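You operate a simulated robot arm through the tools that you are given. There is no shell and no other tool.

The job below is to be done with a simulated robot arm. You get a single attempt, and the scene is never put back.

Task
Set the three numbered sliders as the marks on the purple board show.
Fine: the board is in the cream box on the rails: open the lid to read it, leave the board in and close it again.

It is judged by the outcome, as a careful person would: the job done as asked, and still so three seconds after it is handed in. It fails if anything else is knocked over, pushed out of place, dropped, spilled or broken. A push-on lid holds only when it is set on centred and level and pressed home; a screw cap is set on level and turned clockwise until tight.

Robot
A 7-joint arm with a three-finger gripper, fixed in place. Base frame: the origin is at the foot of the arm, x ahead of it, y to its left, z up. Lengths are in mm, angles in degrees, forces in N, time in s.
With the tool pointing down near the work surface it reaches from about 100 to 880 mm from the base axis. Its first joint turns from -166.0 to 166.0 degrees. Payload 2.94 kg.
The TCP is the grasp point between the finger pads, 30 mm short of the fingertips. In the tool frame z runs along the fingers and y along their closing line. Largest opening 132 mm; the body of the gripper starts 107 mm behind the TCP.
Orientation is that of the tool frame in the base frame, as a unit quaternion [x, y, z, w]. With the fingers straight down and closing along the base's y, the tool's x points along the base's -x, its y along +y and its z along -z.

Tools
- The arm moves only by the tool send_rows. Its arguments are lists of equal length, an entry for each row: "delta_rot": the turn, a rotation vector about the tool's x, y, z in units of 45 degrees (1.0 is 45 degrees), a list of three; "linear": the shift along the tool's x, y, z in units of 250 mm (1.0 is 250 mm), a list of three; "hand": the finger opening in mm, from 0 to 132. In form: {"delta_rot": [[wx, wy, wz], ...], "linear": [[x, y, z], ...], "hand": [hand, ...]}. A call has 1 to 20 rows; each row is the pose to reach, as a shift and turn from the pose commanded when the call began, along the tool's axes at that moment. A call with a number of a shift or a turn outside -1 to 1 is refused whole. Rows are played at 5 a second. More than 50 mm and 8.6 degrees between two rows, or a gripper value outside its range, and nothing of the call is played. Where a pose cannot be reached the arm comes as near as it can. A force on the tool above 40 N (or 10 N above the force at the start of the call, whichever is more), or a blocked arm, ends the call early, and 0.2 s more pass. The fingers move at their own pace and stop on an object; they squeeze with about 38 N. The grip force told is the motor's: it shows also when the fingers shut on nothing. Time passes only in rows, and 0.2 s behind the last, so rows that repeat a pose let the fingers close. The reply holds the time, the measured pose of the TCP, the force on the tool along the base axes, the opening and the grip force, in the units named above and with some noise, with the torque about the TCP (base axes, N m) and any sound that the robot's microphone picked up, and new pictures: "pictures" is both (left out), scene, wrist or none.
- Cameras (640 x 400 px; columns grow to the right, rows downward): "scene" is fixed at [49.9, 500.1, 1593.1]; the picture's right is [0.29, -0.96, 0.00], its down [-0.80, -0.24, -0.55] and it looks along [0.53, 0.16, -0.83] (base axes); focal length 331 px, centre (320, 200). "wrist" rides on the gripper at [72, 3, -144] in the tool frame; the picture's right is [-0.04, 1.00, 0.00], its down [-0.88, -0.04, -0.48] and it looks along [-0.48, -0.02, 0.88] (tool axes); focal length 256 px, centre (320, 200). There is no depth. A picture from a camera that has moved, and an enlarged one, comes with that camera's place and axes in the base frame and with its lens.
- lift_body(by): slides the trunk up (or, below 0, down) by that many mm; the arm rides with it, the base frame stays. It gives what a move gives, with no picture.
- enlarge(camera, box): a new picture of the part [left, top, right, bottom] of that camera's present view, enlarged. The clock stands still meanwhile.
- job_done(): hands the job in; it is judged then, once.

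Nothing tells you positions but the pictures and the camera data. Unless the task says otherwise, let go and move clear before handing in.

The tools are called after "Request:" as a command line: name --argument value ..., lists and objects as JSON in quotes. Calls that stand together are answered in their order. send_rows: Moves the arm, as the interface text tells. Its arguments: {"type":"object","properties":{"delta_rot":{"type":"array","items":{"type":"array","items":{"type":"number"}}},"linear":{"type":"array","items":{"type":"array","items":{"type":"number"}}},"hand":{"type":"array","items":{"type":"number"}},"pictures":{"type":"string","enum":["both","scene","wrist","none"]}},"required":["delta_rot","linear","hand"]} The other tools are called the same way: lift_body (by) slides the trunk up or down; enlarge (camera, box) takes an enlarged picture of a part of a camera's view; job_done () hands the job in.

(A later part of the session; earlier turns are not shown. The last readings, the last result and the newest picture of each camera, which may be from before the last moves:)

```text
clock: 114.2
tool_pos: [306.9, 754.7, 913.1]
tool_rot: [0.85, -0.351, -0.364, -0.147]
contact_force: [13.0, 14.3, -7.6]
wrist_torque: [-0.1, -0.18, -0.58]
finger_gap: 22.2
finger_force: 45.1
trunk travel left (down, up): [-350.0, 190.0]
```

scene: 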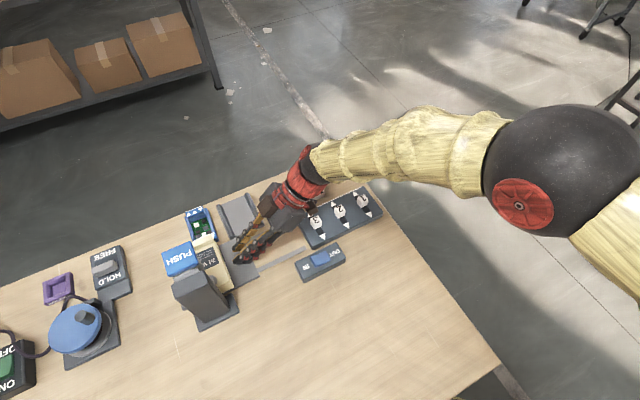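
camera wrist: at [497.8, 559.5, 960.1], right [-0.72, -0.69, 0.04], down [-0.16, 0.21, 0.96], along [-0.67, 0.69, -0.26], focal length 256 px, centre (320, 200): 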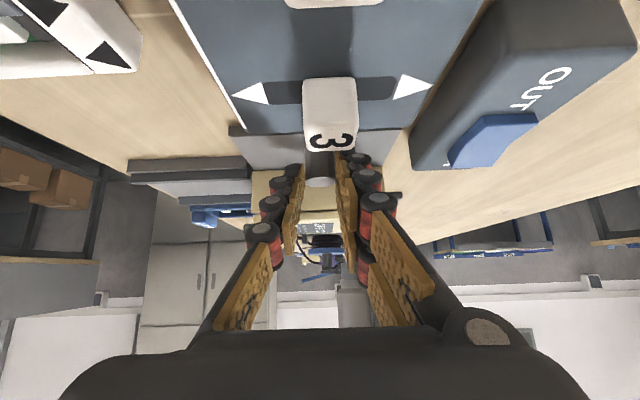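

Request:
send_rows --delta_rot '[[0, 0, 0], [0, 0, 0], [0, 0, 0], [0, 0, 0], [0, 0, 0], [0, 0, 0]]' --linear '[[-0.008, -0.006, 0.0085], [-0.017, -0.008, 0.018], [-0.026, -0.008, 0.027], [-0.035, -0.008, 0.036], [-0.043, -0.008, 0.044], [-0.052, -0.008, 0.054]]' --hand '[10, 10, 10, 10, 10, 10]' --pictures "none"

```text
clock: 115.5
tool_pos: [295.8, 766.5, 913.7]
tool_rot: [0.85, -0.352, -0.364, -0.147]
contact_force: [9.6, -0.6, -2.8]
wrist_torque: [-0.25, 0.05, 0.11]
finger_gap: 22.2
finger_force: 45.5
trunk travel left (down, up): [-350.0, 190.0]
```

Request:
send_rows --delta_rot '[[0, 0, 0], [0, 0, 0], [0, 0, 0]]' --linear '[[-0.007, -0.002, 0.0073], [-0.014, -0.002, 0.0146], [-0.02, -0.002, 0.021]]' --hand '[10, 10, 10]' --pictures "none"

```text
clock: 116.2
tool_pos: [295.9, 765.5, 914.1]
tool_rot: [0.85, -0.352, -0.363, -0.147]
contact_force: [20.5, -24.2, 9.4]
wrist_torque: [-0.91, -0.53, -0.2]
finger_gap: 22.3
finger_force: 45.3
trunk travel left (down, up): [-350.0, 190.0]
stopped in row 3: the force on the tool passed its limit at 44 N (the readings are from after the stop); the commanded pose is now the measured one
```

The carriage is at the stop. I'll release, back away, rise, and move over the PUSH cap.

Request:
send_rows --delta_rot '[[0, 0, 0], [0, 0, 0], [0, 0, 0], [0, 0, 0], [0, 0, 0], [0, 0, 0], [0, 0, 0]]' --linear '[[0.004, 0, -0.004], [0.004, 0, -0.004], [0.004, 0, -0.004], [0.004, 0, -0.1], [0.004, 0, -0.25], [0.0, 0, -0.4], [-0.1, 0, -0.5]]' --hand '[25, 45, 60, 60, 60, 60, 60]' --pictures "none"

Request:
send_rows --delta_rot '[[0, 0, 0], [0, 0, 0], [0, 0, 0], [0, 0.08, 0], [0, 0.16, 0], [0, 0.25, 0], [0, 0.333, 0]]' --linear '[[-0.114, 0, -0.114], [-0.228, 0, -0.228], [-0.342, 0, -0.342], [-0.446, 0.03, -0.238], [-0.55, 0.06, -0.135], [-0.65, 0.09, -0.03], [-0.756, 0.12, 0.072]]' --hand '[50, 40, 30, 20, 10, 0, 0]' --pictures "wrist"

```text
clock: 117.8
tool_pos: [344.3, 719.3, 1016.3]
tool_rot: [0.85, -0.351, -0.364, -0.145]
contact_force: [-0.2, -0.8, -0.5]
wrist_torque: [0.07, -0.04, -0.03]
finger_gap: 60.3
finger_force: 0.1
trunk travel left (down, up): [-350.0, 190.0]
```

```text
clock: 119.4
tool_pos: [220.9, 799.1, 1142.1]
tool_rot: [0.89, -0.368, -0.248, -0.1]
contact_force: [0.3, 0.3, 0.3]
wrist_torque: [-0.02, 0.01, -0.03]
finger_gap: 0.1
finger_force: 25.0
trunk travel left (down, up): [-350.0, 190.0]
camera wrist: at [314.6, 700.6, 1228.2], right [-0.73, -0.68, 0.03], down [-0.33, 0.39, 0.86], along [-0.6, 0.62, -0.51], focal length 256 px, centre (320, 200)
```

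wrist: 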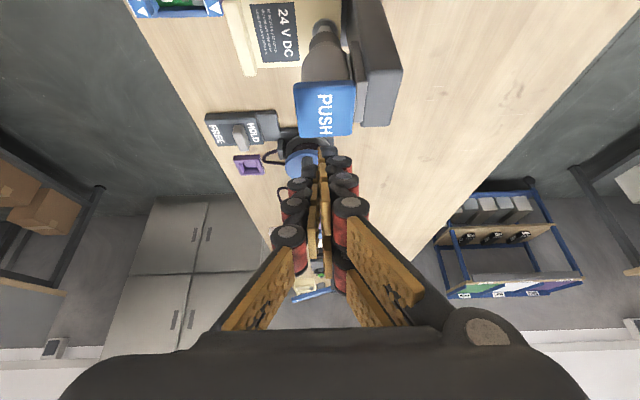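

Request:
send_rows --delta_rot '[[0, 0, 0], [0, 0, 0], [0, 0, 0], [0, 0, 0]]' --linear '[[0.018, 0.006, 0.048], [0.036, 0.012, 0.095], [0.054, 0.018, 0.143], [0.072, 0.025, 0.19]]' --hand '[0, 0, 0, 0]' --pictures "none"

Request:
send_rows --delta_rot '[[0, 0, 0], [0, 0, 0], [0, 0, 0], [0, 0, 0], [0, 0, 0], [0, 0, 0], [0, 0, 0], [0, 0, 0], [0, 0, 0], [0, 0, 0]]' --linear '[[0.0082, 0, 0.0137], [0.0165, 0, 0.0274], [0.0227, 0, 0.0376], [0.0289, 0, 0.0479], [0.035, 0, 0.058], [0.0412, 0, 0.0684], [0.0474, 0, 0.0787], [0.0536, 0, 0.089], [0.0597, 0, 0.099], [0.0659, 0, 0.109]]' --hand '[0, 0, 0, 0, 0, 0, 0, 0, 0, 0]' --pictures "wrist"

Request:
enlarge --camera "wrist" --box '[220, 0, 420, 180]'

```text
clock: 120.4
tool_pos: [210.7, 800.5, 1090.8]
tool_rot: [0.891, -0.366, -0.249, -0.099]
contact_force: [0.1, 0.2, 0.4]
wrist_torque: [-0.01, -0.01, 0.01]
finger_gap: 0.1
finger_force: 28.6
trunk travel left (down, up): [-350.0, 190.0]
```

```text
clock: 122.6
tool_pos: [208.2, 800.4, 1064.6]
tool_rot: [0.89, -0.367, -0.249, -0.102]
contact_force: [-1.4, -2.9, 19.4]
wrist_torque: [-0.25, 0.04, 0.01]
finger_gap: 0.3
finger_force: 28.5
trunk travel left (down, up): [-350.0, 190.0]
camera wrist: at [303.6, 702.0, 1149.3], right [-0.73, -0.68, 0.02], down [-0.33, 0.38, 0.86], along [-0.6, 0.62, -0.5], focal length 256 px, centre (320, 200)
```

wrist: 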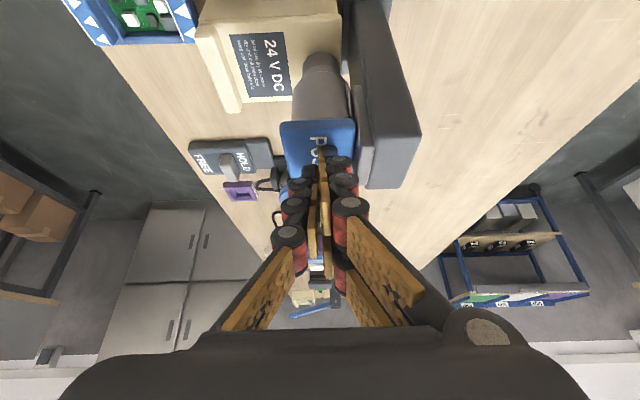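

```text
2.22 times, centred on (320, 90) of wrist
camera zoom: at [303.6, 702.0, 1149.3], right [-0.73, -0.68, 0.02], down [-0.33, 0.38, 0.86], along [-0.6, 0.62, -0.5], focal length 569 px, centre (320, 444)
```

zoom: 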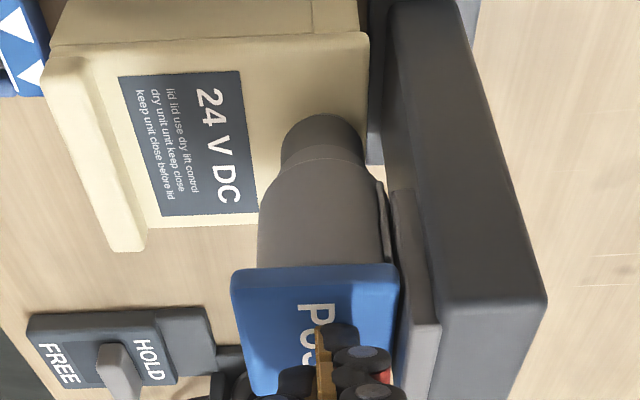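

Nearly down. I'll press a little further and hold so the driver has time to run.

Request:
send_rows --delta_rot '[[0, 0, 0], [0, 0, 0], [0, 0, 0], [0, 0, 0], [0, 0, 0], [0, 0, 0], [0, 0, 0], [0, 0, 0], [0, 0, 0], [0, 0, 0], [0, 0, 0], [0, 0, 0]]' --linear '[[0.003, 0, 0.005], [0.006, 0, 0.01], [0.006, 0, 0.01], [0.006, 0, 0.01], [0.006, 0, 0.01], [0.006, 0, 0.01], [0.006, 0, 0.01], [0.006, 0, 0.01], [0.006, 0, 0.01], [0.006, 0, 0.01], [0.006, 0, 0.01], [0.006, 0, 0.01]]' --hand '[0, 0, 0, 0, 0, 0, 0, 0, 0, 0, 0, 0]' --pictures "wrist"

Request:
enlarge --camera "wrist" --box '[220, 0, 420, 180]'

```text
clock: 123.2
tool_pos: [209.3, 803.3, 1066.9]
tool_rot: [0.89, -0.366, -0.251, -0.107]
contact_force: [-3.2, -2.4, 14.8]
wrist_torque: [-0.12, 0.06, 0.08]
finger_gap: 0.1
finger_force: 28.2
trunk travel left (down, up): [-350.0, 190.0]
stopped in row 3: the force on the tool passed its limit at 42 N (the readings are from after the stop); the commanded pose is now the measured one
camera wrist: at [304.5, 704.5, 1152.0], right [-0.73, -0.68, 0.02], down [-0.33, 0.37, 0.87], along [-0.6, 0.63, -0.5], focal length 256 px, centre (320, 200)
```

wrist: 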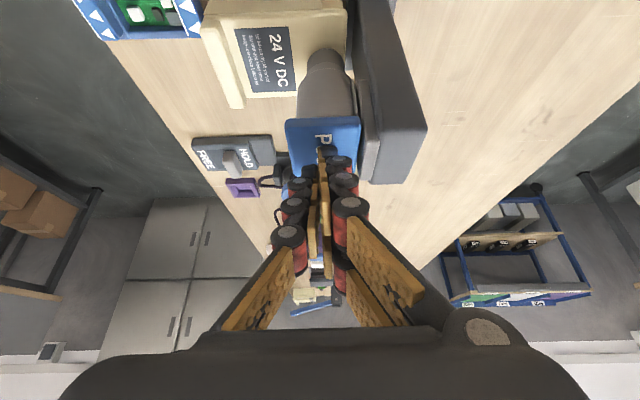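

```text
2.22 times, centred on (320, 90) of wrist
camera zoom: at [304.5, 704.5, 1152.0], right [-0.73, -0.68, 0.02], down [-0.33, 0.37, 0.87], along [-0.6, 0.63, -0.5], focal length 569 px, centre (320, 444)
```

zoom: 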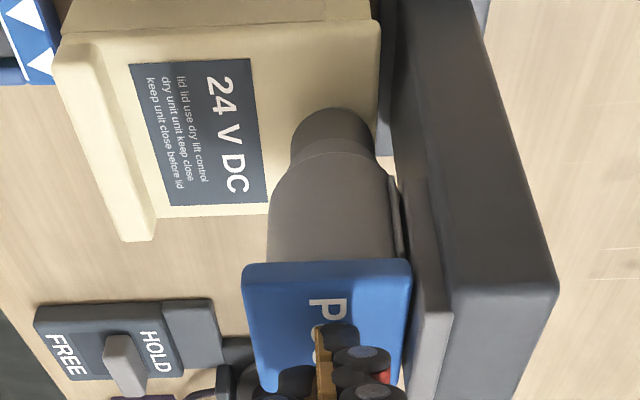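

Request:
send_rows --delta_rot '[[0, 0, 0], [0, 0, 0], [0, 0, 0], [0, 0, 0]]' --linear '[[-0.02, 0, -0.035], [-0.08, 0, -0.139], [-0.16, 0, -0.277], [-0.22, 0, -0.381]]' --hand '[0, 0, 0, 0]' --pictures "none"

Request:
send_rows --delta_rot '[[0, 0, 0], [0, -0.08, 0], [0, -0.16, 0], [0, -0.24, 0], [0, -0.32, 0], [0, -0.37, 0], [0, -0.37, 0], [0, -0.37, 0]]' --linear '[[0.13, -0.03, -0.077], [0.26, -0.06, -0.153], [0.4, -0.09, -0.23], [0.53, -0.12, -0.306], [0.61, -0.12, -0.17], [0.69, -0.12, -0.04], [0.76, -0.12, 0.09], [0.83, -0.12, 0.214]]' --hand '[10, 20, 30, 40, 50, 60, 60, 60]' --pictures "wrist"

Request:
enlarge --camera "wrist" --box '[220, 60, 440, 260]'

```text
clock: 124.2
tool_pos: [211.9, 801.8, 1171.9]
tool_rot: [0.89, -0.367, -0.25, -0.104]
contact_force: [0.7, -0.3, -1.3]
wrist_torque: [0.02, 0.01, -0.02]
finger_gap: 0.0
finger_force: 28.5
trunk travel left (down, up): [-350.0, 190.0]
```

```text
clock: 126.0
tool_pos: [340.1, 717.3, 1017.2]
tool_rot: [0.844, -0.348, -0.376, -0.157]
contact_force: [-0.3, 1.1, 0.5]
wrist_torque: [-0.13, 0.02, 0.06]
finger_gap: 59.9
finger_force: 0.1
trunk travel left (down, up): [-350.0, 190.0]
camera wrist: at [448.2, 605.5, 1061.6], right [-0.72, -0.69, 0.03], down [-0.14, 0.19, 0.97], along [-0.68, 0.7, -0.23], focal length 256 px, centre (320, 200)
```

wrist: 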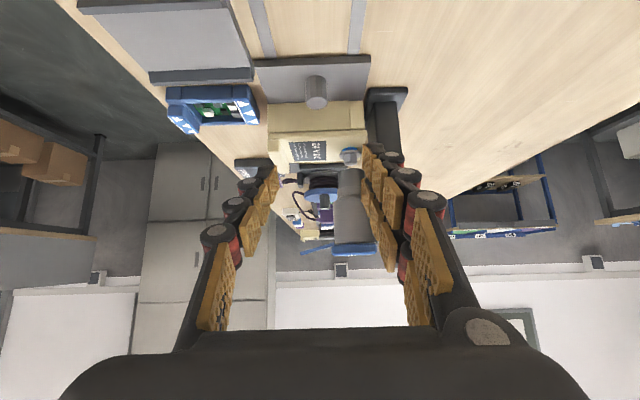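

```text
2.00 times, centred on (330, 160) of wrist
camera zoom: at [448.2, 605.5, 1061.6], right [-0.72, -0.69, 0.03], down [-0.14, 0.19, 0.97], along [-0.68, 0.7, -0.23], focal length 512 px, centre (300, 280)
```

zoom: 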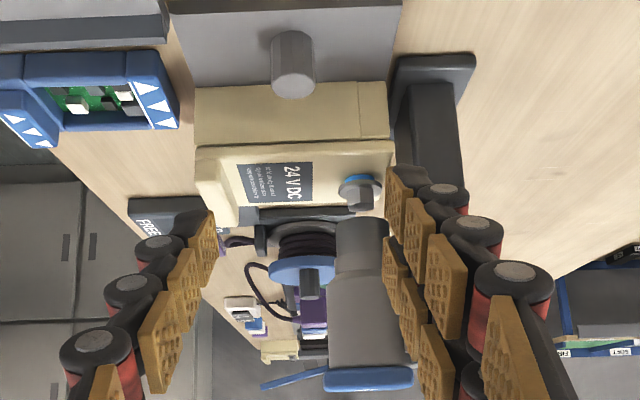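

A band of blue shows again, so the bolt has started backing out. The press is a driver and runs while PUSH is held. I'll return and hold PUSH for longer.

Request:
send_rows --delta_rot '[[0, 0, 0], [0, 0, 0], [0, 0, 0], [0, 0.09, 0], [0, 0.18, 0], [0, 0.27, 0], [0, 0.37, 0]]' --linear '[[-0.124, 0, -0.111], [-0.248, 0, -0.222], [-0.372, 0, -0.334], [-0.473, 0.032, -0.222], [-0.574, 0.065, -0.11], [-0.675, 0.097, 0.003], [-0.777, 0.129, 0.116]]' --hand '[50, 40, 30, 20, 10, 0, 0]' --pictures "none"

```text
clock: 127.6
tool_pos: [206.6, 799.8, 1144.4]
tool_rot: [0.891, -0.367, -0.248, -0.103]
contact_force: [-0.2, 0.6, 0.5]
wrist_torque: [-0.01, -0.04, 0.0]
finger_gap: 0.3
finger_force: 24.1
trunk travel left (down, up): [-350.0, 190.0]
```

Request:
send_rows --delta_rot '[[0, 0, 0], [0, 0, 0], [0, 0, 0], [0, 0, 0], [0, 0, 0], [0, 0, 0], [0, 0, 0], [0, 0, 0], [0, 0, 0], [0, 0, 0], [0, 0, 0], [0, 0, 0], [0, 0, 0], [0, 0, 0], [0, 0, 0], [0, 0, 0], [0, 0, 0], [0, 0, 0], [0, 0, 0], [0, 0, 0]]' --linear '[[0.04, -0.004, 0.06], [0.08, -0.008, 0.12], [0.12, -0.012, 0.18], [0.138, -0.013, 0.217], [0.15, -0.013, 0.237], [0.158, -0.013, 0.251], [0.165, -0.013, 0.262], [0.165, -0.013, 0.262], [0.165, -0.013, 0.262], [0.165, -0.013, 0.262], [0.165, -0.013, 0.262], [0.165, -0.013, 0.262], [0.165, -0.013, 0.262], [0.164, -0.013, 0.26], [0.163, -0.013, 0.259], [0.162, -0.013, 0.257], [0.161, -0.013, 0.256], [0.16, -0.013, 0.254], [0.159, -0.013, 0.253], [0.158, -0.013, 0.251]]' --hand '[0, 0, 0, 0, 0, 0, 0, 0, 0, 0, 0, 0, 0, 0, 0, 0, 0, 0, 0, 0]' --pictures "wrist"

Request:
enlarge --camera "wrist" --box '[220, 0, 420, 180]'

```text
clock: 130.4
tool_pos: [213.8, 805.0, 1075.0]
tool_rot: [0.889, -0.366, -0.251, -0.111]
contact_force: [-1.8, -1.0, 12.9]
wrist_torque: [-0.11, 0.01, 0.08]
finger_gap: 0.0
finger_force: 28.8
trunk travel left (down, up): [-350.0, 190.0]
stopped in row 13: the force on the tool passed its limit at 41 N (the readings are from after the stop); the commanded pose is now the measured one
camera wrist: at [307.8, 705.7, 1159.5], right [-0.73, -0.68, 0.01], down [-0.33, 0.37, 0.87], along [-0.6, 0.63, -0.5], focal length 256 px, centre (320, 200)
```

wrist: 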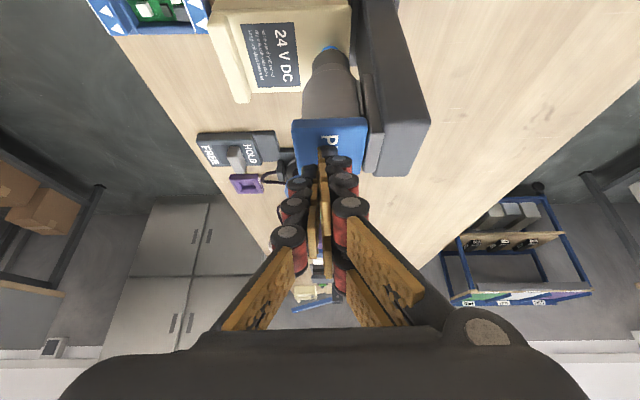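

```text
2.22 times, centred on (320, 90) of wrist
camera zoom: at [307.8, 705.7, 1159.5], right [-0.73, -0.68, 0.01], down [-0.33, 0.37, 0.87], along [-0.6, 0.63, -0.5], focal length 569 px, centre (320, 444)
```

zoom: 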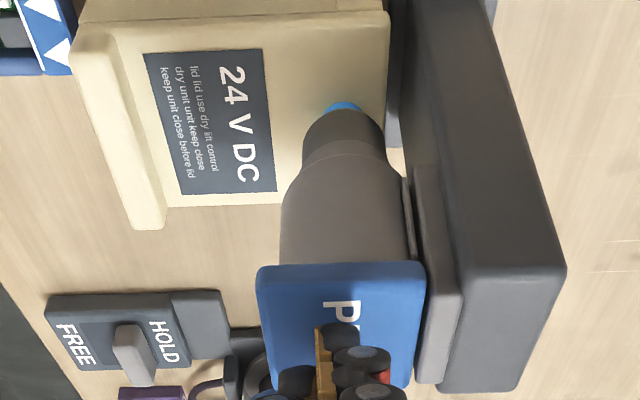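

The bolt is rising (blue clearly visible). I'll keep a light push on the cap while letting it rise.

Request:
send_rows --delta_rot '[[0, 0, 0], [0, 0, 0], [0, 0, 0], [0, 0, 0], [0, 0, 0], [0, 0, 0], [0, 0, 0], [0, 0, 0], [0, 0, 0], [0, 0, 0], [0, 0, 0], [0, 0, 0]]' --linear '[[0.003, 0, 0.005], [0.003, 0, 0.005], [0.002, 0, 0.0034], [0.001, 0, 0.0017], [0, 0, 0], [-0.001, 0, -0.0017], [-0.002, 0, -0.0034], [-0.003, 0, -0.005], [-0.004, 0, -0.0068], [-0.005, 0, -0.0085], [-0.006, 0, -0.0102], [-0.006, 0, -0.0102]]' --hand '[0, 0, 0, 0, 0, 0, 0, 0, 0, 0, 0, 0]' --pictures "wrist"

Request:
enlarge --camera "wrist" --box '[220, 0, 420, 180]'

```text
clock: 133.0
tool_pos: [214.5, 804.3, 1075.7]
tool_rot: [0.89, -0.366, -0.25, -0.109]
contact_force: [-1.2, 10.2, 23.1]
wrist_torque: [0.2, -0.01, -0.02]
finger_gap: 0.0
finger_force: 28.9
trunk travel left (down, up): [-350.0, 190.0]
camera wrist: at [307.8, 704.4, 1159.8], right [-0.73, -0.68, 0.01], down [-0.33, 0.37, 0.87], along [-0.6, 0.63, -0.5], focal length 256 px, centre (320, 200)
```

wrist: 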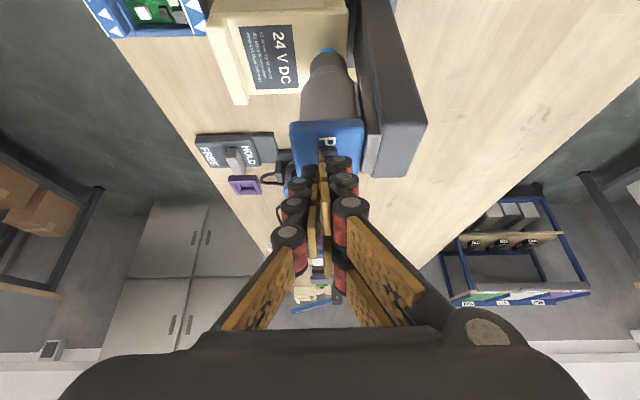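

```text
2.22 times, centred on (320, 90) of wrist
camera zoom: at [307.8, 704.4, 1159.8], right [-0.73, -0.68, 0.01], down [-0.33, 0.37, 0.87], along [-0.6, 0.63, -0.5], focal length 569 px, centre (320, 444)
```

zoom: 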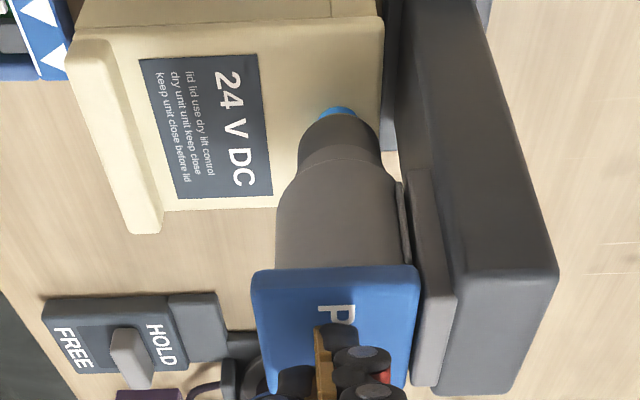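

Request:
send_rows --delta_rot '[[0, 0, 0], [0, 0, 0], [0, 0, 0], [0, 0, 0], [0, 0, 0], [0, 0, 0], [0, 0, 0], [0, 0, 0], [0, 0, 0], [0, 0, 0], [0, 0, 0], [0, 0, 0]]' --linear '[[0.001, 0, 0.0015], [0.002, 0, 0.003], [0.002, 0, 0.003], [0.002, 0, 0.003], [0.002, 0, 0.003], [0.002, 0, 0.003], [0.002, 0, 0.003], [0.002, 0, 0.003], [0.002, 0, 0.003], [0.002, 0, 0.003], [0.002, 0, 0.003], [0.002, 0, 0.003]]' --hand '[0, 0, 0, 0, 0, 0, 0, 0, 0, 0, 0, 0]' --pictures "wrist"

Request:
enlarge --camera "wrist" --box '[220, 0, 420, 180]'

```text
clock: 135.6
tool_pos: [214.0, 803.0, 1074.7]
tool_rot: [0.89, -0.366, -0.251, -0.108]
contact_force: [2.1, 1.5, 24.8]
wrist_torque: [-0.08, -0.1, -0.05]
finger_gap: 0.3
finger_force: 28.9
trunk travel left (down, up): [-350.0, 190.0]
camera wrist: at [307.8, 703.9, 1159.6], right [-0.73, -0.68, 0.01], down [-0.33, 0.37, 0.87], along [-0.6, 0.63, -0.5], focal length 256 px, centre (320, 200)
```

wrist: 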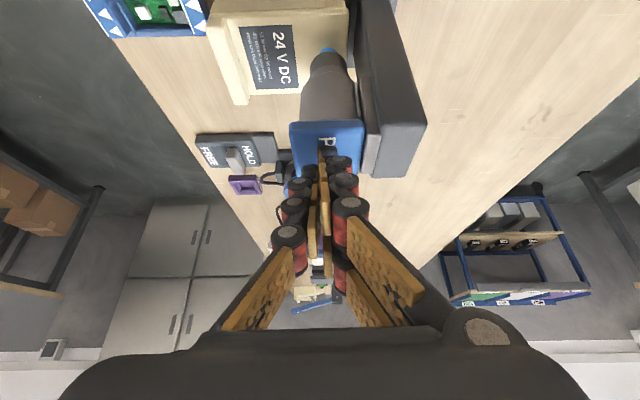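

```text
2.22 times, centred on (320, 90) of wrist
camera zoom: at [307.8, 703.9, 1159.6], right [-0.73, -0.68, 0.01], down [-0.33, 0.37, 0.87], along [-0.6, 0.63, -0.5], focal length 569 px, centre (320, 444)
```

zoom: 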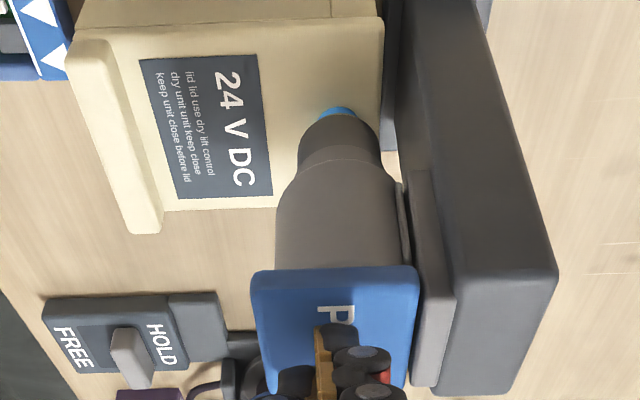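

Request:
send_rows --delta_rot '[[0, 0, 0], [0, 0, 0], [0, 0, 0], [0, 0, 0]]' --linear '[[-0.02, 0, -0.035], [-0.08, 0, -0.139], [-0.16, 0, -0.277], [-0.22, 0, -0.381]]' --hand '[0, 0, 0, 0]' --pictures "none"

Request:
send_rows --delta_rot '[[0, 0, 0], [0, -0.08, 0], [0, -0.16, 0], [0, -0.24, 0], [0, -0.32, 0], [0, -0.37, 0], [0, -0.37, 0], [0, -0.37, 0]]' --linear '[[0.13, -0.03, -0.077], [0.26, -0.06, -0.153], [0.4, -0.09, -0.23], [0.53, -0.12, -0.306], [0.61, -0.12, -0.17], [0.69, -0.12, -0.04], [0.76, -0.12, 0.09], [0.83, -0.12, 0.214]]' --hand '[10, 20, 30, 40, 50, 60, 60, 60]' --pictures "wrist"

Request:
enlarge --camera "wrist" --box '[220, 60, 440, 260]'

```text
clock: 136.6
tool_pos: [215.7, 801.2, 1182.6]
tool_rot: [0.89, -0.367, -0.251, -0.107]
contact_force: [-1.3, 0.0, 0.1]
wrist_torque: [0.04, 0.04, 0.04]
finger_gap: 0.2
finger_force: 27.8
trunk travel left (down, up): [-350.0, 190.0]
```

```text
clock: 138.4
tool_pos: [344.9, 720.1, 1027.6]
tool_rot: [0.845, -0.345, -0.377, -0.159]
contact_force: [0.9, 0.2, 0.6]
wrist_torque: [-0.06, 0.0, 0.07]
finger_gap: 60.1
finger_force: 0.1
trunk travel left (down, up): [-350.0, 190.0]
camera wrist: at [451.2, 607.5, 1069.5], right [-0.72, -0.69, 0.02], down [-0.14, 0.18, 0.97], along [-0.67, 0.7, -0.23], focal length 256 px, centre (320, 200)
```

wrist: 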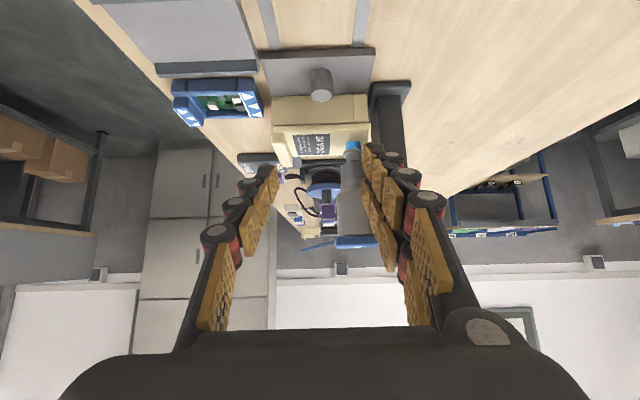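

```text
2.00 times, centred on (330, 160) of wrist
camera zoom: at [451.2, 607.5, 1069.5], right [-0.72, -0.69, 0.02], down [-0.14, 0.18, 0.97], along [-0.67, 0.7, -0.23], focal length 512 px, centre (300, 280)
```

zoom: 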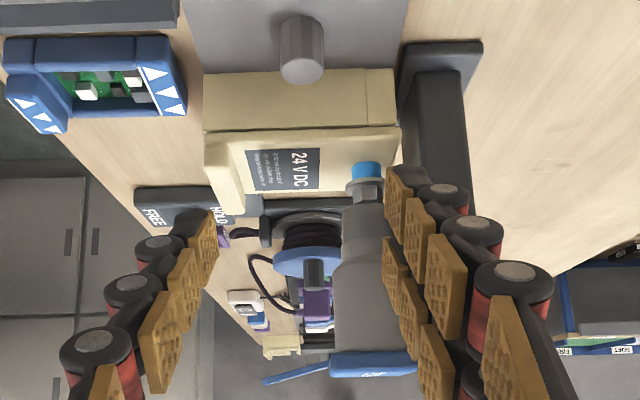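

The bolt is back out, exactly as at the start. So it wasn't what held the lid in my first test, or my pull was too gentle. I'll bring the carriage back and test the lid again with the bolt out.

Request:
send_rows --delta_rot '[[0, 0.03, 0], [0, 0.06, 0], [0, 0.06, 0], [0, 0.06, 0], [0, 0.06, 0], [0, 0.06, 0], [0, 0.06, 0], [0, 0.06, 0], [0, 0.06, 0], [0, 0.06, 0], [0, 0.06, 0]]' --linear '[[0.08, 0.008, 0.07], [0.164, 0.016, 0.14], [0.164, 0.016, 0.24], [0.164, 0.016, 0.34], [0.164, 0.016, 0.43], [0.164, 0.016, 0.496], [0.164, 0.016, 0.496], [0.164, 0.016, 0.496], [0.164, 0.016, 0.496], [0.164, 0.016, 0.496], [0.164, 0.016, 0.496]]' --hand '[60, 60, 60, 60, 60, 60, 45, 30, 18, 10, 10]' --pictures "wrist"

```text
clock: 140.8
tool_pos: [296.2, 765.9, 916.1]
tool_rot: [0.853, -0.35, -0.356, -0.153]
contact_force: [11.5, 11.7, 2.2]
wrist_torque: [0.01, -0.36, -0.45]
finger_gap: 21.6
finger_force: 28.9
trunk travel left (down, up): [-350.0, 190.0]
camera wrist: at [402.0, 653.2, 965.5], right [-0.73, -0.69, 0.02], down [-0.17, 0.21, 0.96], along [-0.66, 0.7, -0.28], focal length 256 px, centre (320, 200)
```

wrist: 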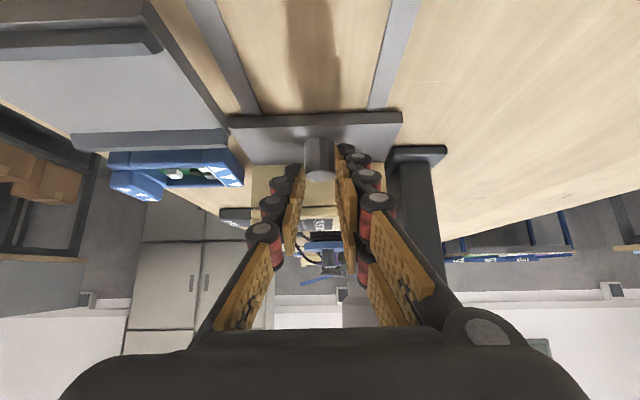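

Request:
send_rows --delta_rot '[[0, 0, 0], [0, 0, 0], [0, 0, 0], [0, 0, 0], [0, 0, 0], [0, 0, 0], [0, 0, 0], [0, 0, 0], [0, 0, 0], [0, 0, 0]]' --linear '[[0.02, -0.008, -0.02], [0.06, -0.01, -0.061], [0.1, -0.011, -0.102], [0.14, -0.012, -0.143], [0.18, -0.012, -0.184], [0.22, -0.012, -0.224], [0.26, -0.012, -0.265], [0.3, -0.012, -0.306], [0.33, -0.012, -0.337], [0.353, -0.012, -0.36]]' --hand '[10, 10, 10, 10, 10, 10, 10, 10, 10, 10]' --pictures "none"

Request:
send_rows --delta_rot '[[0, 0, 0], [0, 0, 0], [0, 0, 0]]' --linear '[[0.006, 0, -0.006], [0.012, 0, -0.012], [0.016, 0, -0.016]]' --hand '[10, 10, 10]' --pictures "none"

Request:
enlarge --camera "scene" --box '[210, 185, 310, 285]'

```text
clock: 143.0
tool_pos: [386.2, 674.8, 917.0]
tool_rot: [0.853, -0.35, -0.357, -0.152]
contact_force: [-2.5, -8.3, 17.8]
wrist_torque: [0.37, 0.7, 0.09]
finger_gap: 21.0
finger_force: 45.0
trunk travel left (down, up): [-350.0, 190.0]
```

```text
clock: 143.8
tool_pos: [387.8, 672.1, 916.3]
tool_rot: [0.853, -0.349, -0.357, -0.151]
contact_force: [-5.3, 0.5, 10.8]
wrist_torque: [0.2, 0.26, 0.01]
finger_gap: 20.8
finger_force: 45.0
trunk travel left (down, up): [-350.0, 190.0]
```

```text
4.00 times, centred on (260, 235) of scene
camera zoom: at [49.9, 500.1, 1593.1], right [0.29, -0.96, 0.0], down [-0.8, -0.24, -0.55], along [0.53, 0.16, -0.83], focal length 1325 px, centre (560, 60)
```

zoom: 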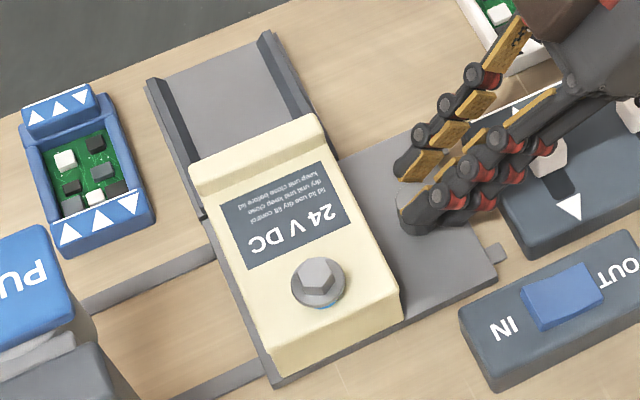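

Request:
send_rows --delta_rot '[[0, 0, 0], [0, 0, 0], [0, 0, 0], [0, 0, 0], [0, 0, 0], [0, 0, 0]]' --linear '[[0, 0, 0], [0, 0, 0], [0, 0, 0], [0, 0, -0.13], [-0.01, 0, -0.27], [-0.03, 0, -0.4]]' --hand '[30, 50, 60, 60, 60, 60]' --pictures "wrist"

Request:
enlarge --camera "scene" --box '[210, 185, 310, 285]'

Request:
enlarge --camera "wrist" --box '[220, 30, 420, 190]'

```text
clock: 145.2
tool_pos: [433.7, 624.9, 992.3]
tool_rot: [0.853, -0.35, -0.357, -0.15]
contact_force: [-0.3, -0.9, 0.3]
wrist_torque: [0.05, 0.01, -0.04]
finger_gap: 60.0
finger_force: 0.1
trunk travel left (down, up): [-350.0, 190.0]
camera wrist: at [541.0, 513.5, 1041.7], right [-0.72, -0.69, 0.02], down [-0.17, 0.22, 0.96], along [-0.67, 0.69, -0.28], focal length 256 px, centre (320, 200)
```

wrist: 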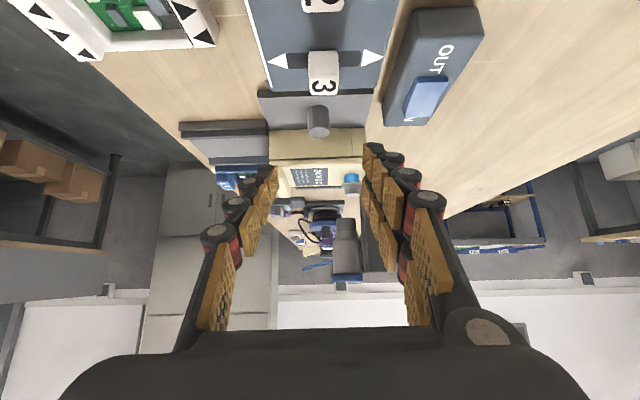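

```text
4.00 times, centred on (260, 235) of scene
camera zoom: at [49.9, 500.1, 1593.1], right [0.29, -0.96, 0.0], down [-0.8, -0.24, -0.55], along [0.53, 0.16, -0.83], focal length 1325 px, centre (560, 60)
```

zoom: 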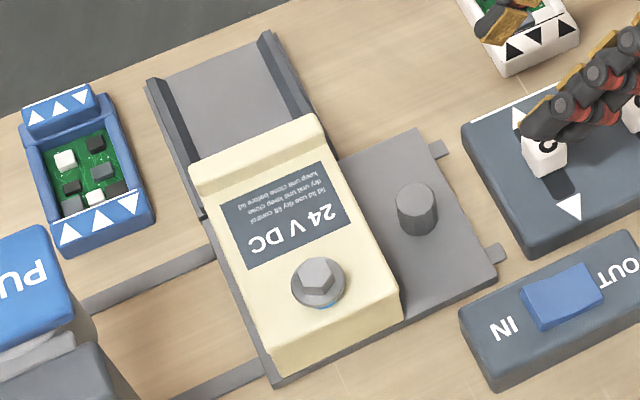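

```text
2.50 times, centred on (320, 110) of wrist
camera zoom: at [541.0, 513.5, 1041.7], right [-0.72, -0.69, 0.02], down [-0.17, 0.22, 0.96], along [-0.67, 0.69, -0.28], focal length 640 px, centre (320, 425)
```

zoom: 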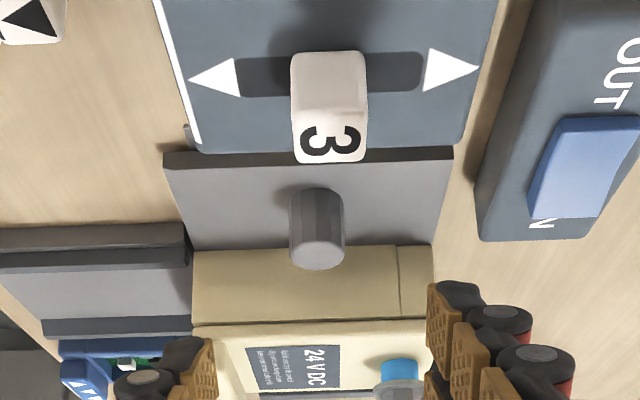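

The state now equals the start except that the rocker is at OUT. I'll go back to the ridge and test the lid in this combination.

Request:
send_rows --delta_rot '[[0.117, 0.005, 0.118], [0.235, 0.01, 0.237], [0.352, 0.016, 0.355], [0.469, 0.022, 0.474], [0.587, 0.027, 0.592], [0.704, 0.033, 0.711]]' --linear '[[-0.06, 0.04, -0.03], [-0.12, 0.08, -0.06], [-0.18, 0.13, -0.09], [-0.24, 0.17, -0.12], [-0.3, 0.21, -0.145], [-0.355, 0.254, -0.173]]' --hand '[80, 90, 104, 104, 104, 104]' --pictures "none"

Request:
send_rows --delta_rot '[[0.118, 0, 0.118], [0.236, 0, 0.236], [0.354, 0, 0.354], [0.471, 0, 0.471], [0.589, 0, 0.589], [0.707, 0, 0.707]]' --linear '[[0.005, 0.048, 0.014], [0.01, 0.096, 0.028], [0.015, 0.144, 0.041], [0.02, 0.192, 0.055], [0.026, 0.24, 0.068], [0.031, 0.288, 0.082]]' --hand '[104, 104, 104, 104, 104, 104]' --pictures "none"

```text
clock: 146.6
tool_pos: [368.8, 602.4, 1086.0]
tool_rot: [0.655, -0.654, -0.266, -0.268]
contact_force: [0.0, -0.7, 0.0]
wrist_torque: [0.02, 0.01, -0.01]
finger_gap: 104.2
finger_force: 0.0
trunk travel left (down, up): [-350.0, 190.0]
```

```text
clock: 148.0
tool_pos: [297.0, 611.9, 1063.7]
tool_rot: [-0.358, 0.853, 0.14, 0.353]
contact_force: [-0.4, -0.2, 0.5]
wrist_torque: [-0.02, 0.0, -0.02]
finger_gap: 103.9
finger_force: 0.1
trunk travel left (down, up): [-350.0, 190.0]
```

Request:
send_rows --delta_rot '[[0, 0.08, 0], [0, 0.16, 0], [0, 0.24, 0.01], [-0.01, 0.325, 0.013], [-0.01, 0.325, 0.013]]' --linear '[[-0.034, 0.058, 0.1], [-0.068, 0.116, 0.2], [-0.1, 0.175, 0.3], [-0.135, 0.234, 0.4], [-0.169, 0.292, 0.503]]' --hand '[104, 104, 104, 104, 104]' --pictures "none"

Request:
send_rows --delta_rot '[[0, 0, 0], [0, 0, 0], [0, 0, 0], [0, 0, 0], [0, 0, 0], [0, 0, 0], [0, 0, 0], [0, 0, 0]]' --linear '[[-0.001, 0, 0.08], [-0.002, 0, 0.16], [-0.003, 0, 0.24], [-0.004, 0, 0.315], [-0.004, 0, 0.315], [-0.004, 0, 0.315], [-0.004, 0, 0.315], [-0.004, 0, 0.315]]' --hand '[104, 104, 104, 104, 90, 78, 70, 70]' --pictures "wrist"

```text
clock: 149.2
tool_pos: [331.1, 746.7, 1002.5]
tool_rot: [-0.369, 0.893, 0.099, 0.239]
contact_force: [0.1, -0.2, -0.5]
wrist_torque: [-0.02, 0.01, -0.01]
finger_gap: 104.0
finger_force: 0.0
trunk travel left (down, up): [-350.0, 190.0]
```

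```text
clock: 151.0
tool_pos: [357.3, 773.6, 935.7]
tool_rot: [-0.369, 0.892, 0.1, 0.24]
contact_force: [0.2, 1.4, -0.3]
wrist_torque: [0.02, -0.09, 0.0]
finger_gap: 77.6
finger_force: 30.9
trunk travel left (down, up): [-350.0, 190.0]
camera wrist: at [259.6, 681.2, 1024.2], right [-0.68, 0.73, 0.02], down [0.4, 0.34, 0.85], along [0.62, 0.59, -0.52], focal length 256 px, centre (320, 200)
```

wrist: 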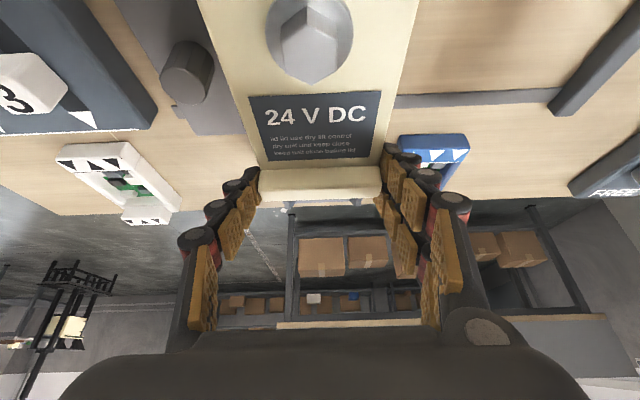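

Gripped. Pulling outward in small steps.

Request:
send_rows --delta_rot '[[0, 0, 0], [0, 0, 0], [0, 0, 0]]' --linear '[[-0.0087, 0, 0.005], [-0.0173, 0, 0.01], [-0.019, 0, 0.011]]' --hand '[70, 70, 70]' --pictures "none"

```text
clock: 151.8
tool_pos: [356.7, 775.2, 936.4]
tool_rot: [-0.37, 0.892, 0.099, 0.239]
contact_force: [-27.1, -25.3, 9.7]
wrist_torque: [-0.34, 1.03, -0.16]
finger_gap: 77.5
finger_force: 44.9
trunk travel left (down, up): [-350.0, 190.0]
```

Request:
send_rows --delta_rot '[[0, 0, 0], [0, 0, 0], [0, 0, 0], [0, 0, 0], [0, 0, 0]]' --linear '[[0.01, 0, -0.006], [0.019, 0, -0.011], [0.028, 0, -0.016], [0.036, 0, -0.021], [0.038, 0, -0.022]]' --hand '[70, 70, 70, 70, 70]' --pictures "none"

```text
clock: 153.0
tool_pos: [354.1, 771.6, 935.9]
tool_rot: [-0.37, 0.892, 0.1, 0.24]
contact_force: [0.8, 0.8, -4.8]
wrist_torque: [0.61, -0.84, 1.09]
finger_gap: 77.3
finger_force: 45.3
trunk travel left (down, up): [-350.0, 190.0]
```

Request:
send_rows --delta_rot '[[0, 0, 0], [0, 0, 0], [0, 0, 0], [0, 0, 0]]' --linear '[[0.008, 0, -0.0046], [0.016, 0, -0.0092], [0.024, 0, -0.0139], [0.024, 0, -0.0139]]' --hand '[70, 70, 70, 70]' --pictures "wrist"

Request:
enlarge --camera "wrist" --box '[220, 60, 420, 220]'

Request:
enlarge --camera "scene" --box '[210, 185, 310, 285]'

```text
clock: 154.0
tool_pos: [348.3, 764.8, 936.8]
tool_rot: [-0.369, 0.893, 0.1, 0.24]
contact_force: [-0.8, 1.8, 2.3]
wrist_torque: [-0.18, 0.06, -0.1]
finger_gap: 77.4
finger_force: 45.0
trunk travel left (down, up): [-350.0, 190.0]
camera wrist: at [250.6, 672.1, 1024.1], right [-0.68, 0.73, 0.02], down [0.4, 0.34, 0.85], along [0.62, 0.59, -0.52], focal length 256 px, centre (320, 200)
```

wrist: 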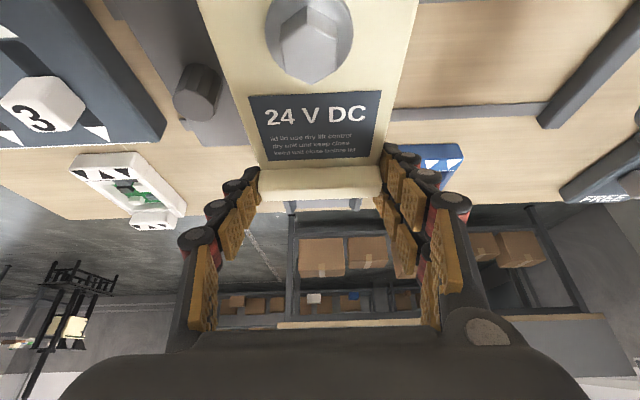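

```text
2.50 times, centred on (320, 140) of wrist
camera zoom: at [250.6, 672.1, 1024.1], right [-0.68, 0.73, 0.02], down [0.4, 0.34, 0.85], along [0.62, 0.59, -0.52], focal length 640 px, centre (320, 350)
```

zoom: 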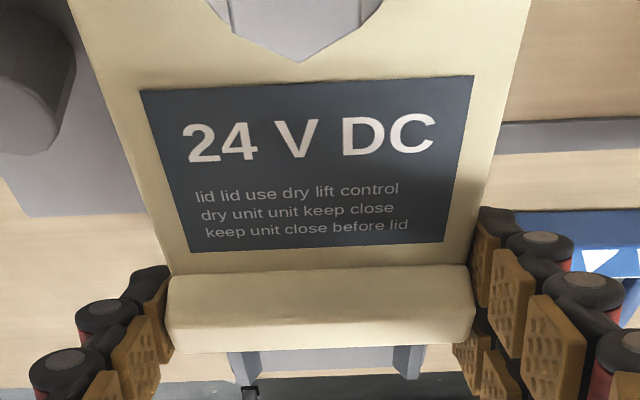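

```text
4.00 times, centred on (260, 235) of scene
camera zoom: at [49.9, 500.1, 1593.1], right [0.29, -0.96, 0.0], down [-0.8, -0.24, -0.55], along [0.53, 0.16, -0.83], focal length 1325 px, centre (560, 60)
```

zoom: 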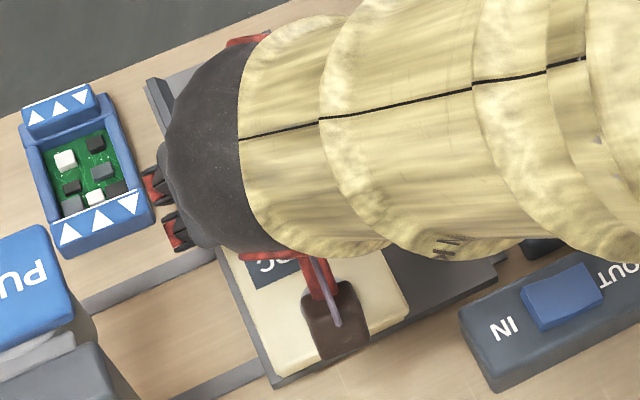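

The lid slides toward the robot: it moved freely with my hand, bolt and all. I'll keep sliding it open that way.

Request:
send_rows --delta_rot '[[0, 0, 0], [0, 0, 0], [0, 0, 0], [0, 0, 0], [0, 0, 0]]' --linear '[[0.028, 0, -0.016], [0.056, 0, -0.032], [0.084, 0, -0.048], [0.112, 0, -0.064], [0.139, 0, -0.08]]' --hand '[70, 70, 70, 70, 70]' --pictures "wrist"

Request:
enlarge --camera "wrist" --box '[220, 80, 420, 260]'

```text
clock: 155.2
tool_pos: [320.0, 735.8, 935.7]
tool_rot: [-0.369, 0.892, 0.099, 0.24]
contact_force: [0.0, -0.5, 6.9]
wrist_torque: [0.5, -0.19, 0.05]
finger_gap: 77.4
finger_force: 44.4
trunk travel left (down, up): [-350.0, 190.0]
camera wrist: at [221.8, 643.3, 1024.1], right [-0.68, 0.73, 0.02], down [0.4, 0.34, 0.85], along [0.62, 0.59, -0.52], focal length 256 px, centre (320, 200)
```

wrist: 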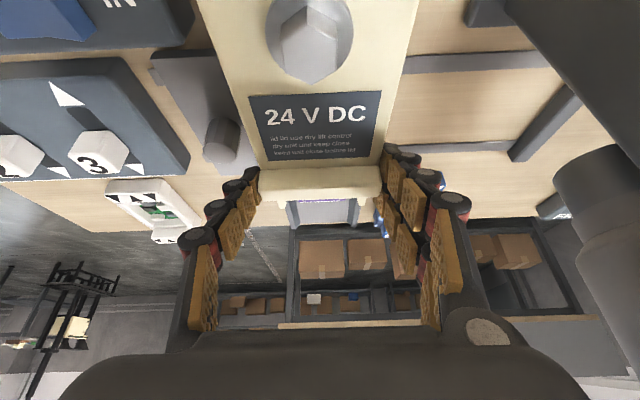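

```text
2.22 times, centred on (320, 170) of wrist
camera zoom: at [221.8, 643.3, 1024.1], right [-0.68, 0.73, 0.02], down [0.4, 0.34, 0.85], along [0.62, 0.59, -0.52], focal length 569 px, centre (320, 267)
```

zoom: 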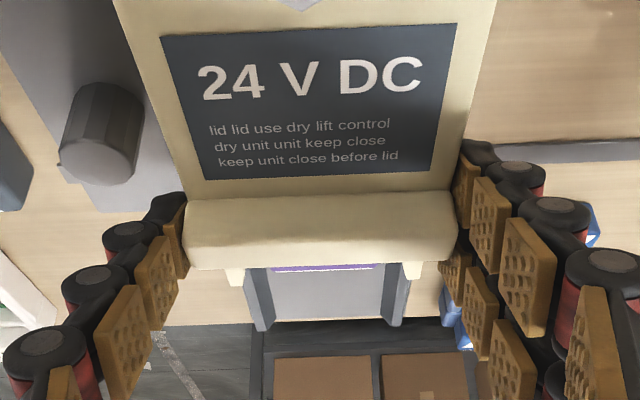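

Request:
send_rows --delta_rot '[[0, 0, 0], [0, 0, 0], [0, 0, 0], [0, 0, 0]]' --linear '[[0.028, 0, -0.016], [0.056, 0, -0.032], [0.084, 0, -0.048], [0.112, 0, -0.064]]' --hand '[70, 70, 70, 70]'

Request:
enlarge --camera "scene" --box '[190, 180, 310, 300]'

Request:
enlarge --camera "wrist" --box '[220, 80, 420, 260]'

```text
clock: 156.2
tool_pos: [295.4, 713.9, 936.0]
tool_rot: [-0.37, 0.892, 0.099, 0.24]
contact_force: [0.1, -1.7, 10.9]
wrist_torque: [0.1, -0.1, -0.05]
finger_gap: 77.0
finger_force: 45.4
trunk travel left (down, up): [-350.0, 190.0]
camera wrist: at [198.6, 620.3, 1024.0], right [-0.68, 0.73, 0.02], down [0.4, 0.34, 0.85], along [0.62, 0.59, -0.52], focal length 256 px, centre (320, 200)
```

scene: 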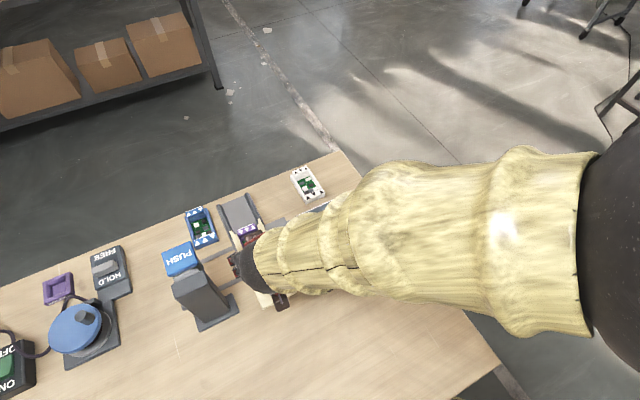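
wrist: 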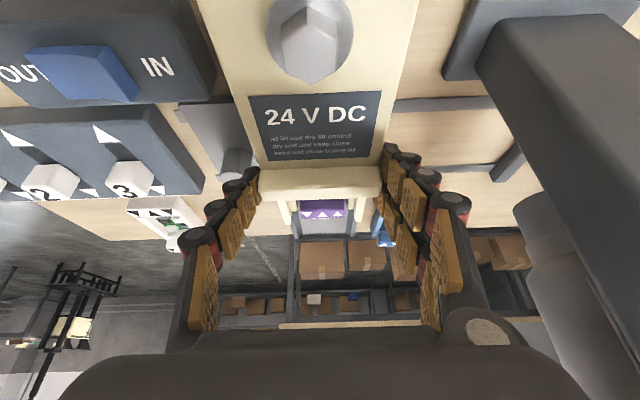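

```text
3.33 times, centred on (250, 240) of scene
camera zoom: at [49.9, 500.1, 1593.1], right [0.29, -0.96, 0.0], down [-0.8, -0.24, -0.55], along [0.53, 0.16, -0.83], focal length 1104 px, centre (553, 67)
```

zoom: 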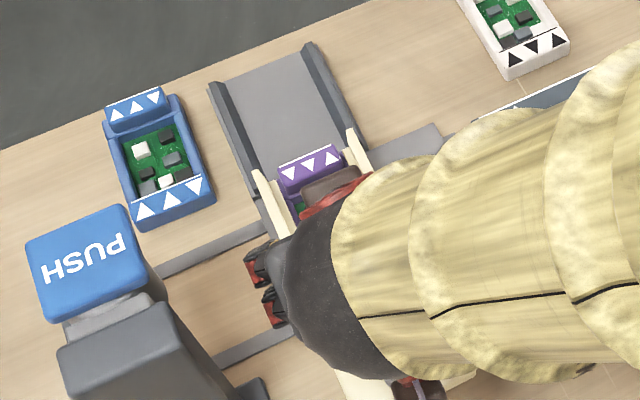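

```text
2.22 times, centred on (320, 170) of wrist
camera zoom: at [198.6, 620.3, 1024.0], right [-0.68, 0.73, 0.02], down [0.4, 0.34, 0.85], along [0.62, 0.59, -0.52], focal length 569 px, centre (320, 267)
```

zoom: 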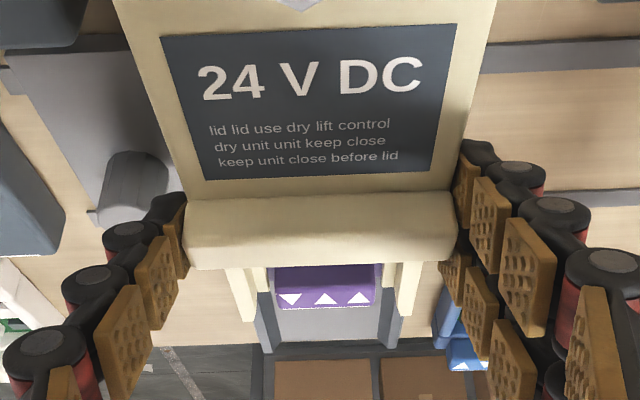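

The purple board's tab is showing. I'll zoom in to read it.

Request:
enlarge --camera "wrist" --box '[285, 190, 360, 235]'

Request:
enlarge --camera "scene" --box '[225, 215, 285, 255]'

```text
8.53 times, centred on (322, 212) of wrist
camera zoom: at [198.6, 620.3, 1024.0], right [-0.68, 0.73, 0.02], down [0.4, 0.34, 0.85], along [0.62, 0.59, -0.52], focal length 2184 px, centre (299, 93)
```

zoom: 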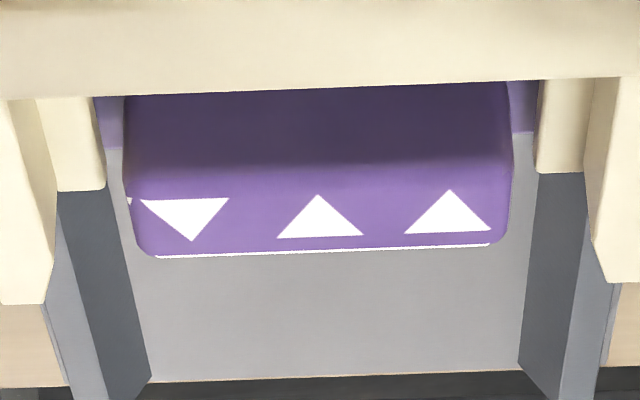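

```text
10.00 times, centred on (255, 235) of scene
camera zoom: at [49.9, 500.1, 1593.1], right [0.29, -0.96, 0.0], down [-0.8, -0.24, -0.55], along [0.53, 0.16, -0.83], focal length 3312 px, centre (970, -150)
```

zoom: 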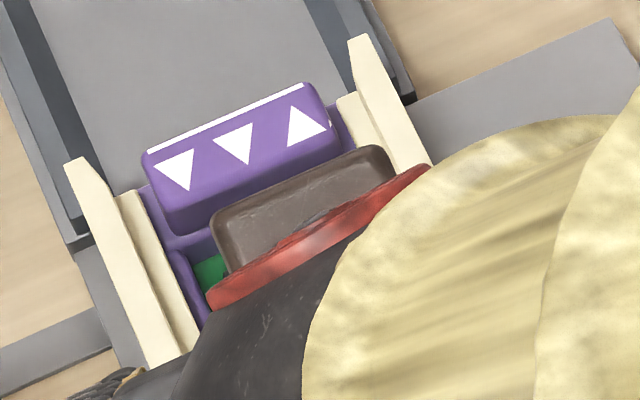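

The board reads ▼ ▲ ▲ with the line at the bottom, matching the slider panel's orientation. So slider 1 goes down (toward the white line) and sliders 2 and 3 go up. Now I'll slide the lid closed.

Request:
send_rows --delta_rot '[[0, 0, 0], [0, 0, 0], [0, 0, 0], [0, 0, 0], [0, 0, 0], [0, 0, 0], [0, 0, 0], [0, 0, 0], [0, 0, 0]]' --linear '[[-0.033, 0, 0.013], [-0.067, 0, 0.032], [-0.101, 0, 0.052], [-0.135, 0, 0.071], [-0.169, 0, 0.091], [-0.203, 0, 0.11], [-0.237, 0, 0.13], [-0.265, 0, 0.146], [-0.28, 0, 0.155]]' --hand '[70, 70, 70, 70, 70, 70, 70, 70, 70]' --pictures "wrist"

```text
clock: 158.2
tool_pos: [354.2, 770.9, 935.4]
tool_rot: [-0.369, 0.892, 0.099, 0.239]
contact_force: [-3.2, 5.4, -4.9]
wrist_torque: [-0.29, 0.73, 0.04]
finger_gap: 77.4
finger_force: 45.2
trunk travel left (down, up): [-350.0, 190.0]
camera wrist: at [256.6, 678.1, 1024.2], right [-0.68, 0.73, 0.02], down [0.4, 0.34, 0.85], along [0.62, 0.59, -0.52], focal length 256 px, centre (320, 200)
```

wrist: 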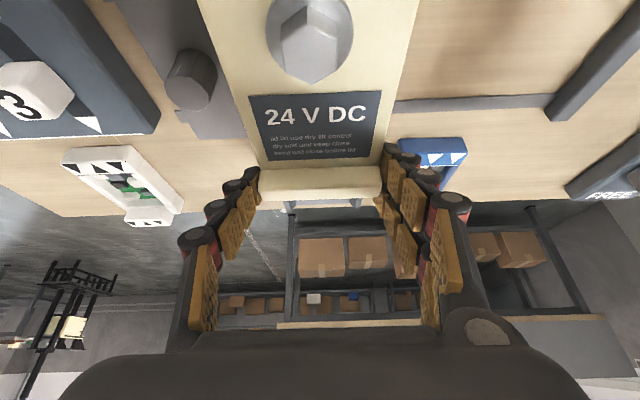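

Almost closed. I'll push the last few millimetres until it meets its stop.

Request:
send_rows --delta_rot '[[0, 0, 0], [0, 0, 0], [0, 0, 0], [0, 0, 0], [0, 0, 0]]' --linear '[[-0.007, 0, 0.004], [-0.014, 0, 0.008], [-0.021, 0, 0.012], [-0.026, 0, 0.015], [-0.026, 0, 0.015]]' --hand '[70, 70, 70, 70, 70]' --pictures "none"

```text
clock: 159.4
tool_pos: [357.7, 775.5, 936.1]
tool_rot: [-0.369, 0.892, 0.099, 0.239]
contact_force: [-17.1, -6.9, -3.9]
wrist_torque: [-0.06, 1.23, 0.1]
finger_gap: 77.6
finger_force: 45.3
trunk travel left (down, up): [-350.0, 190.0]
```

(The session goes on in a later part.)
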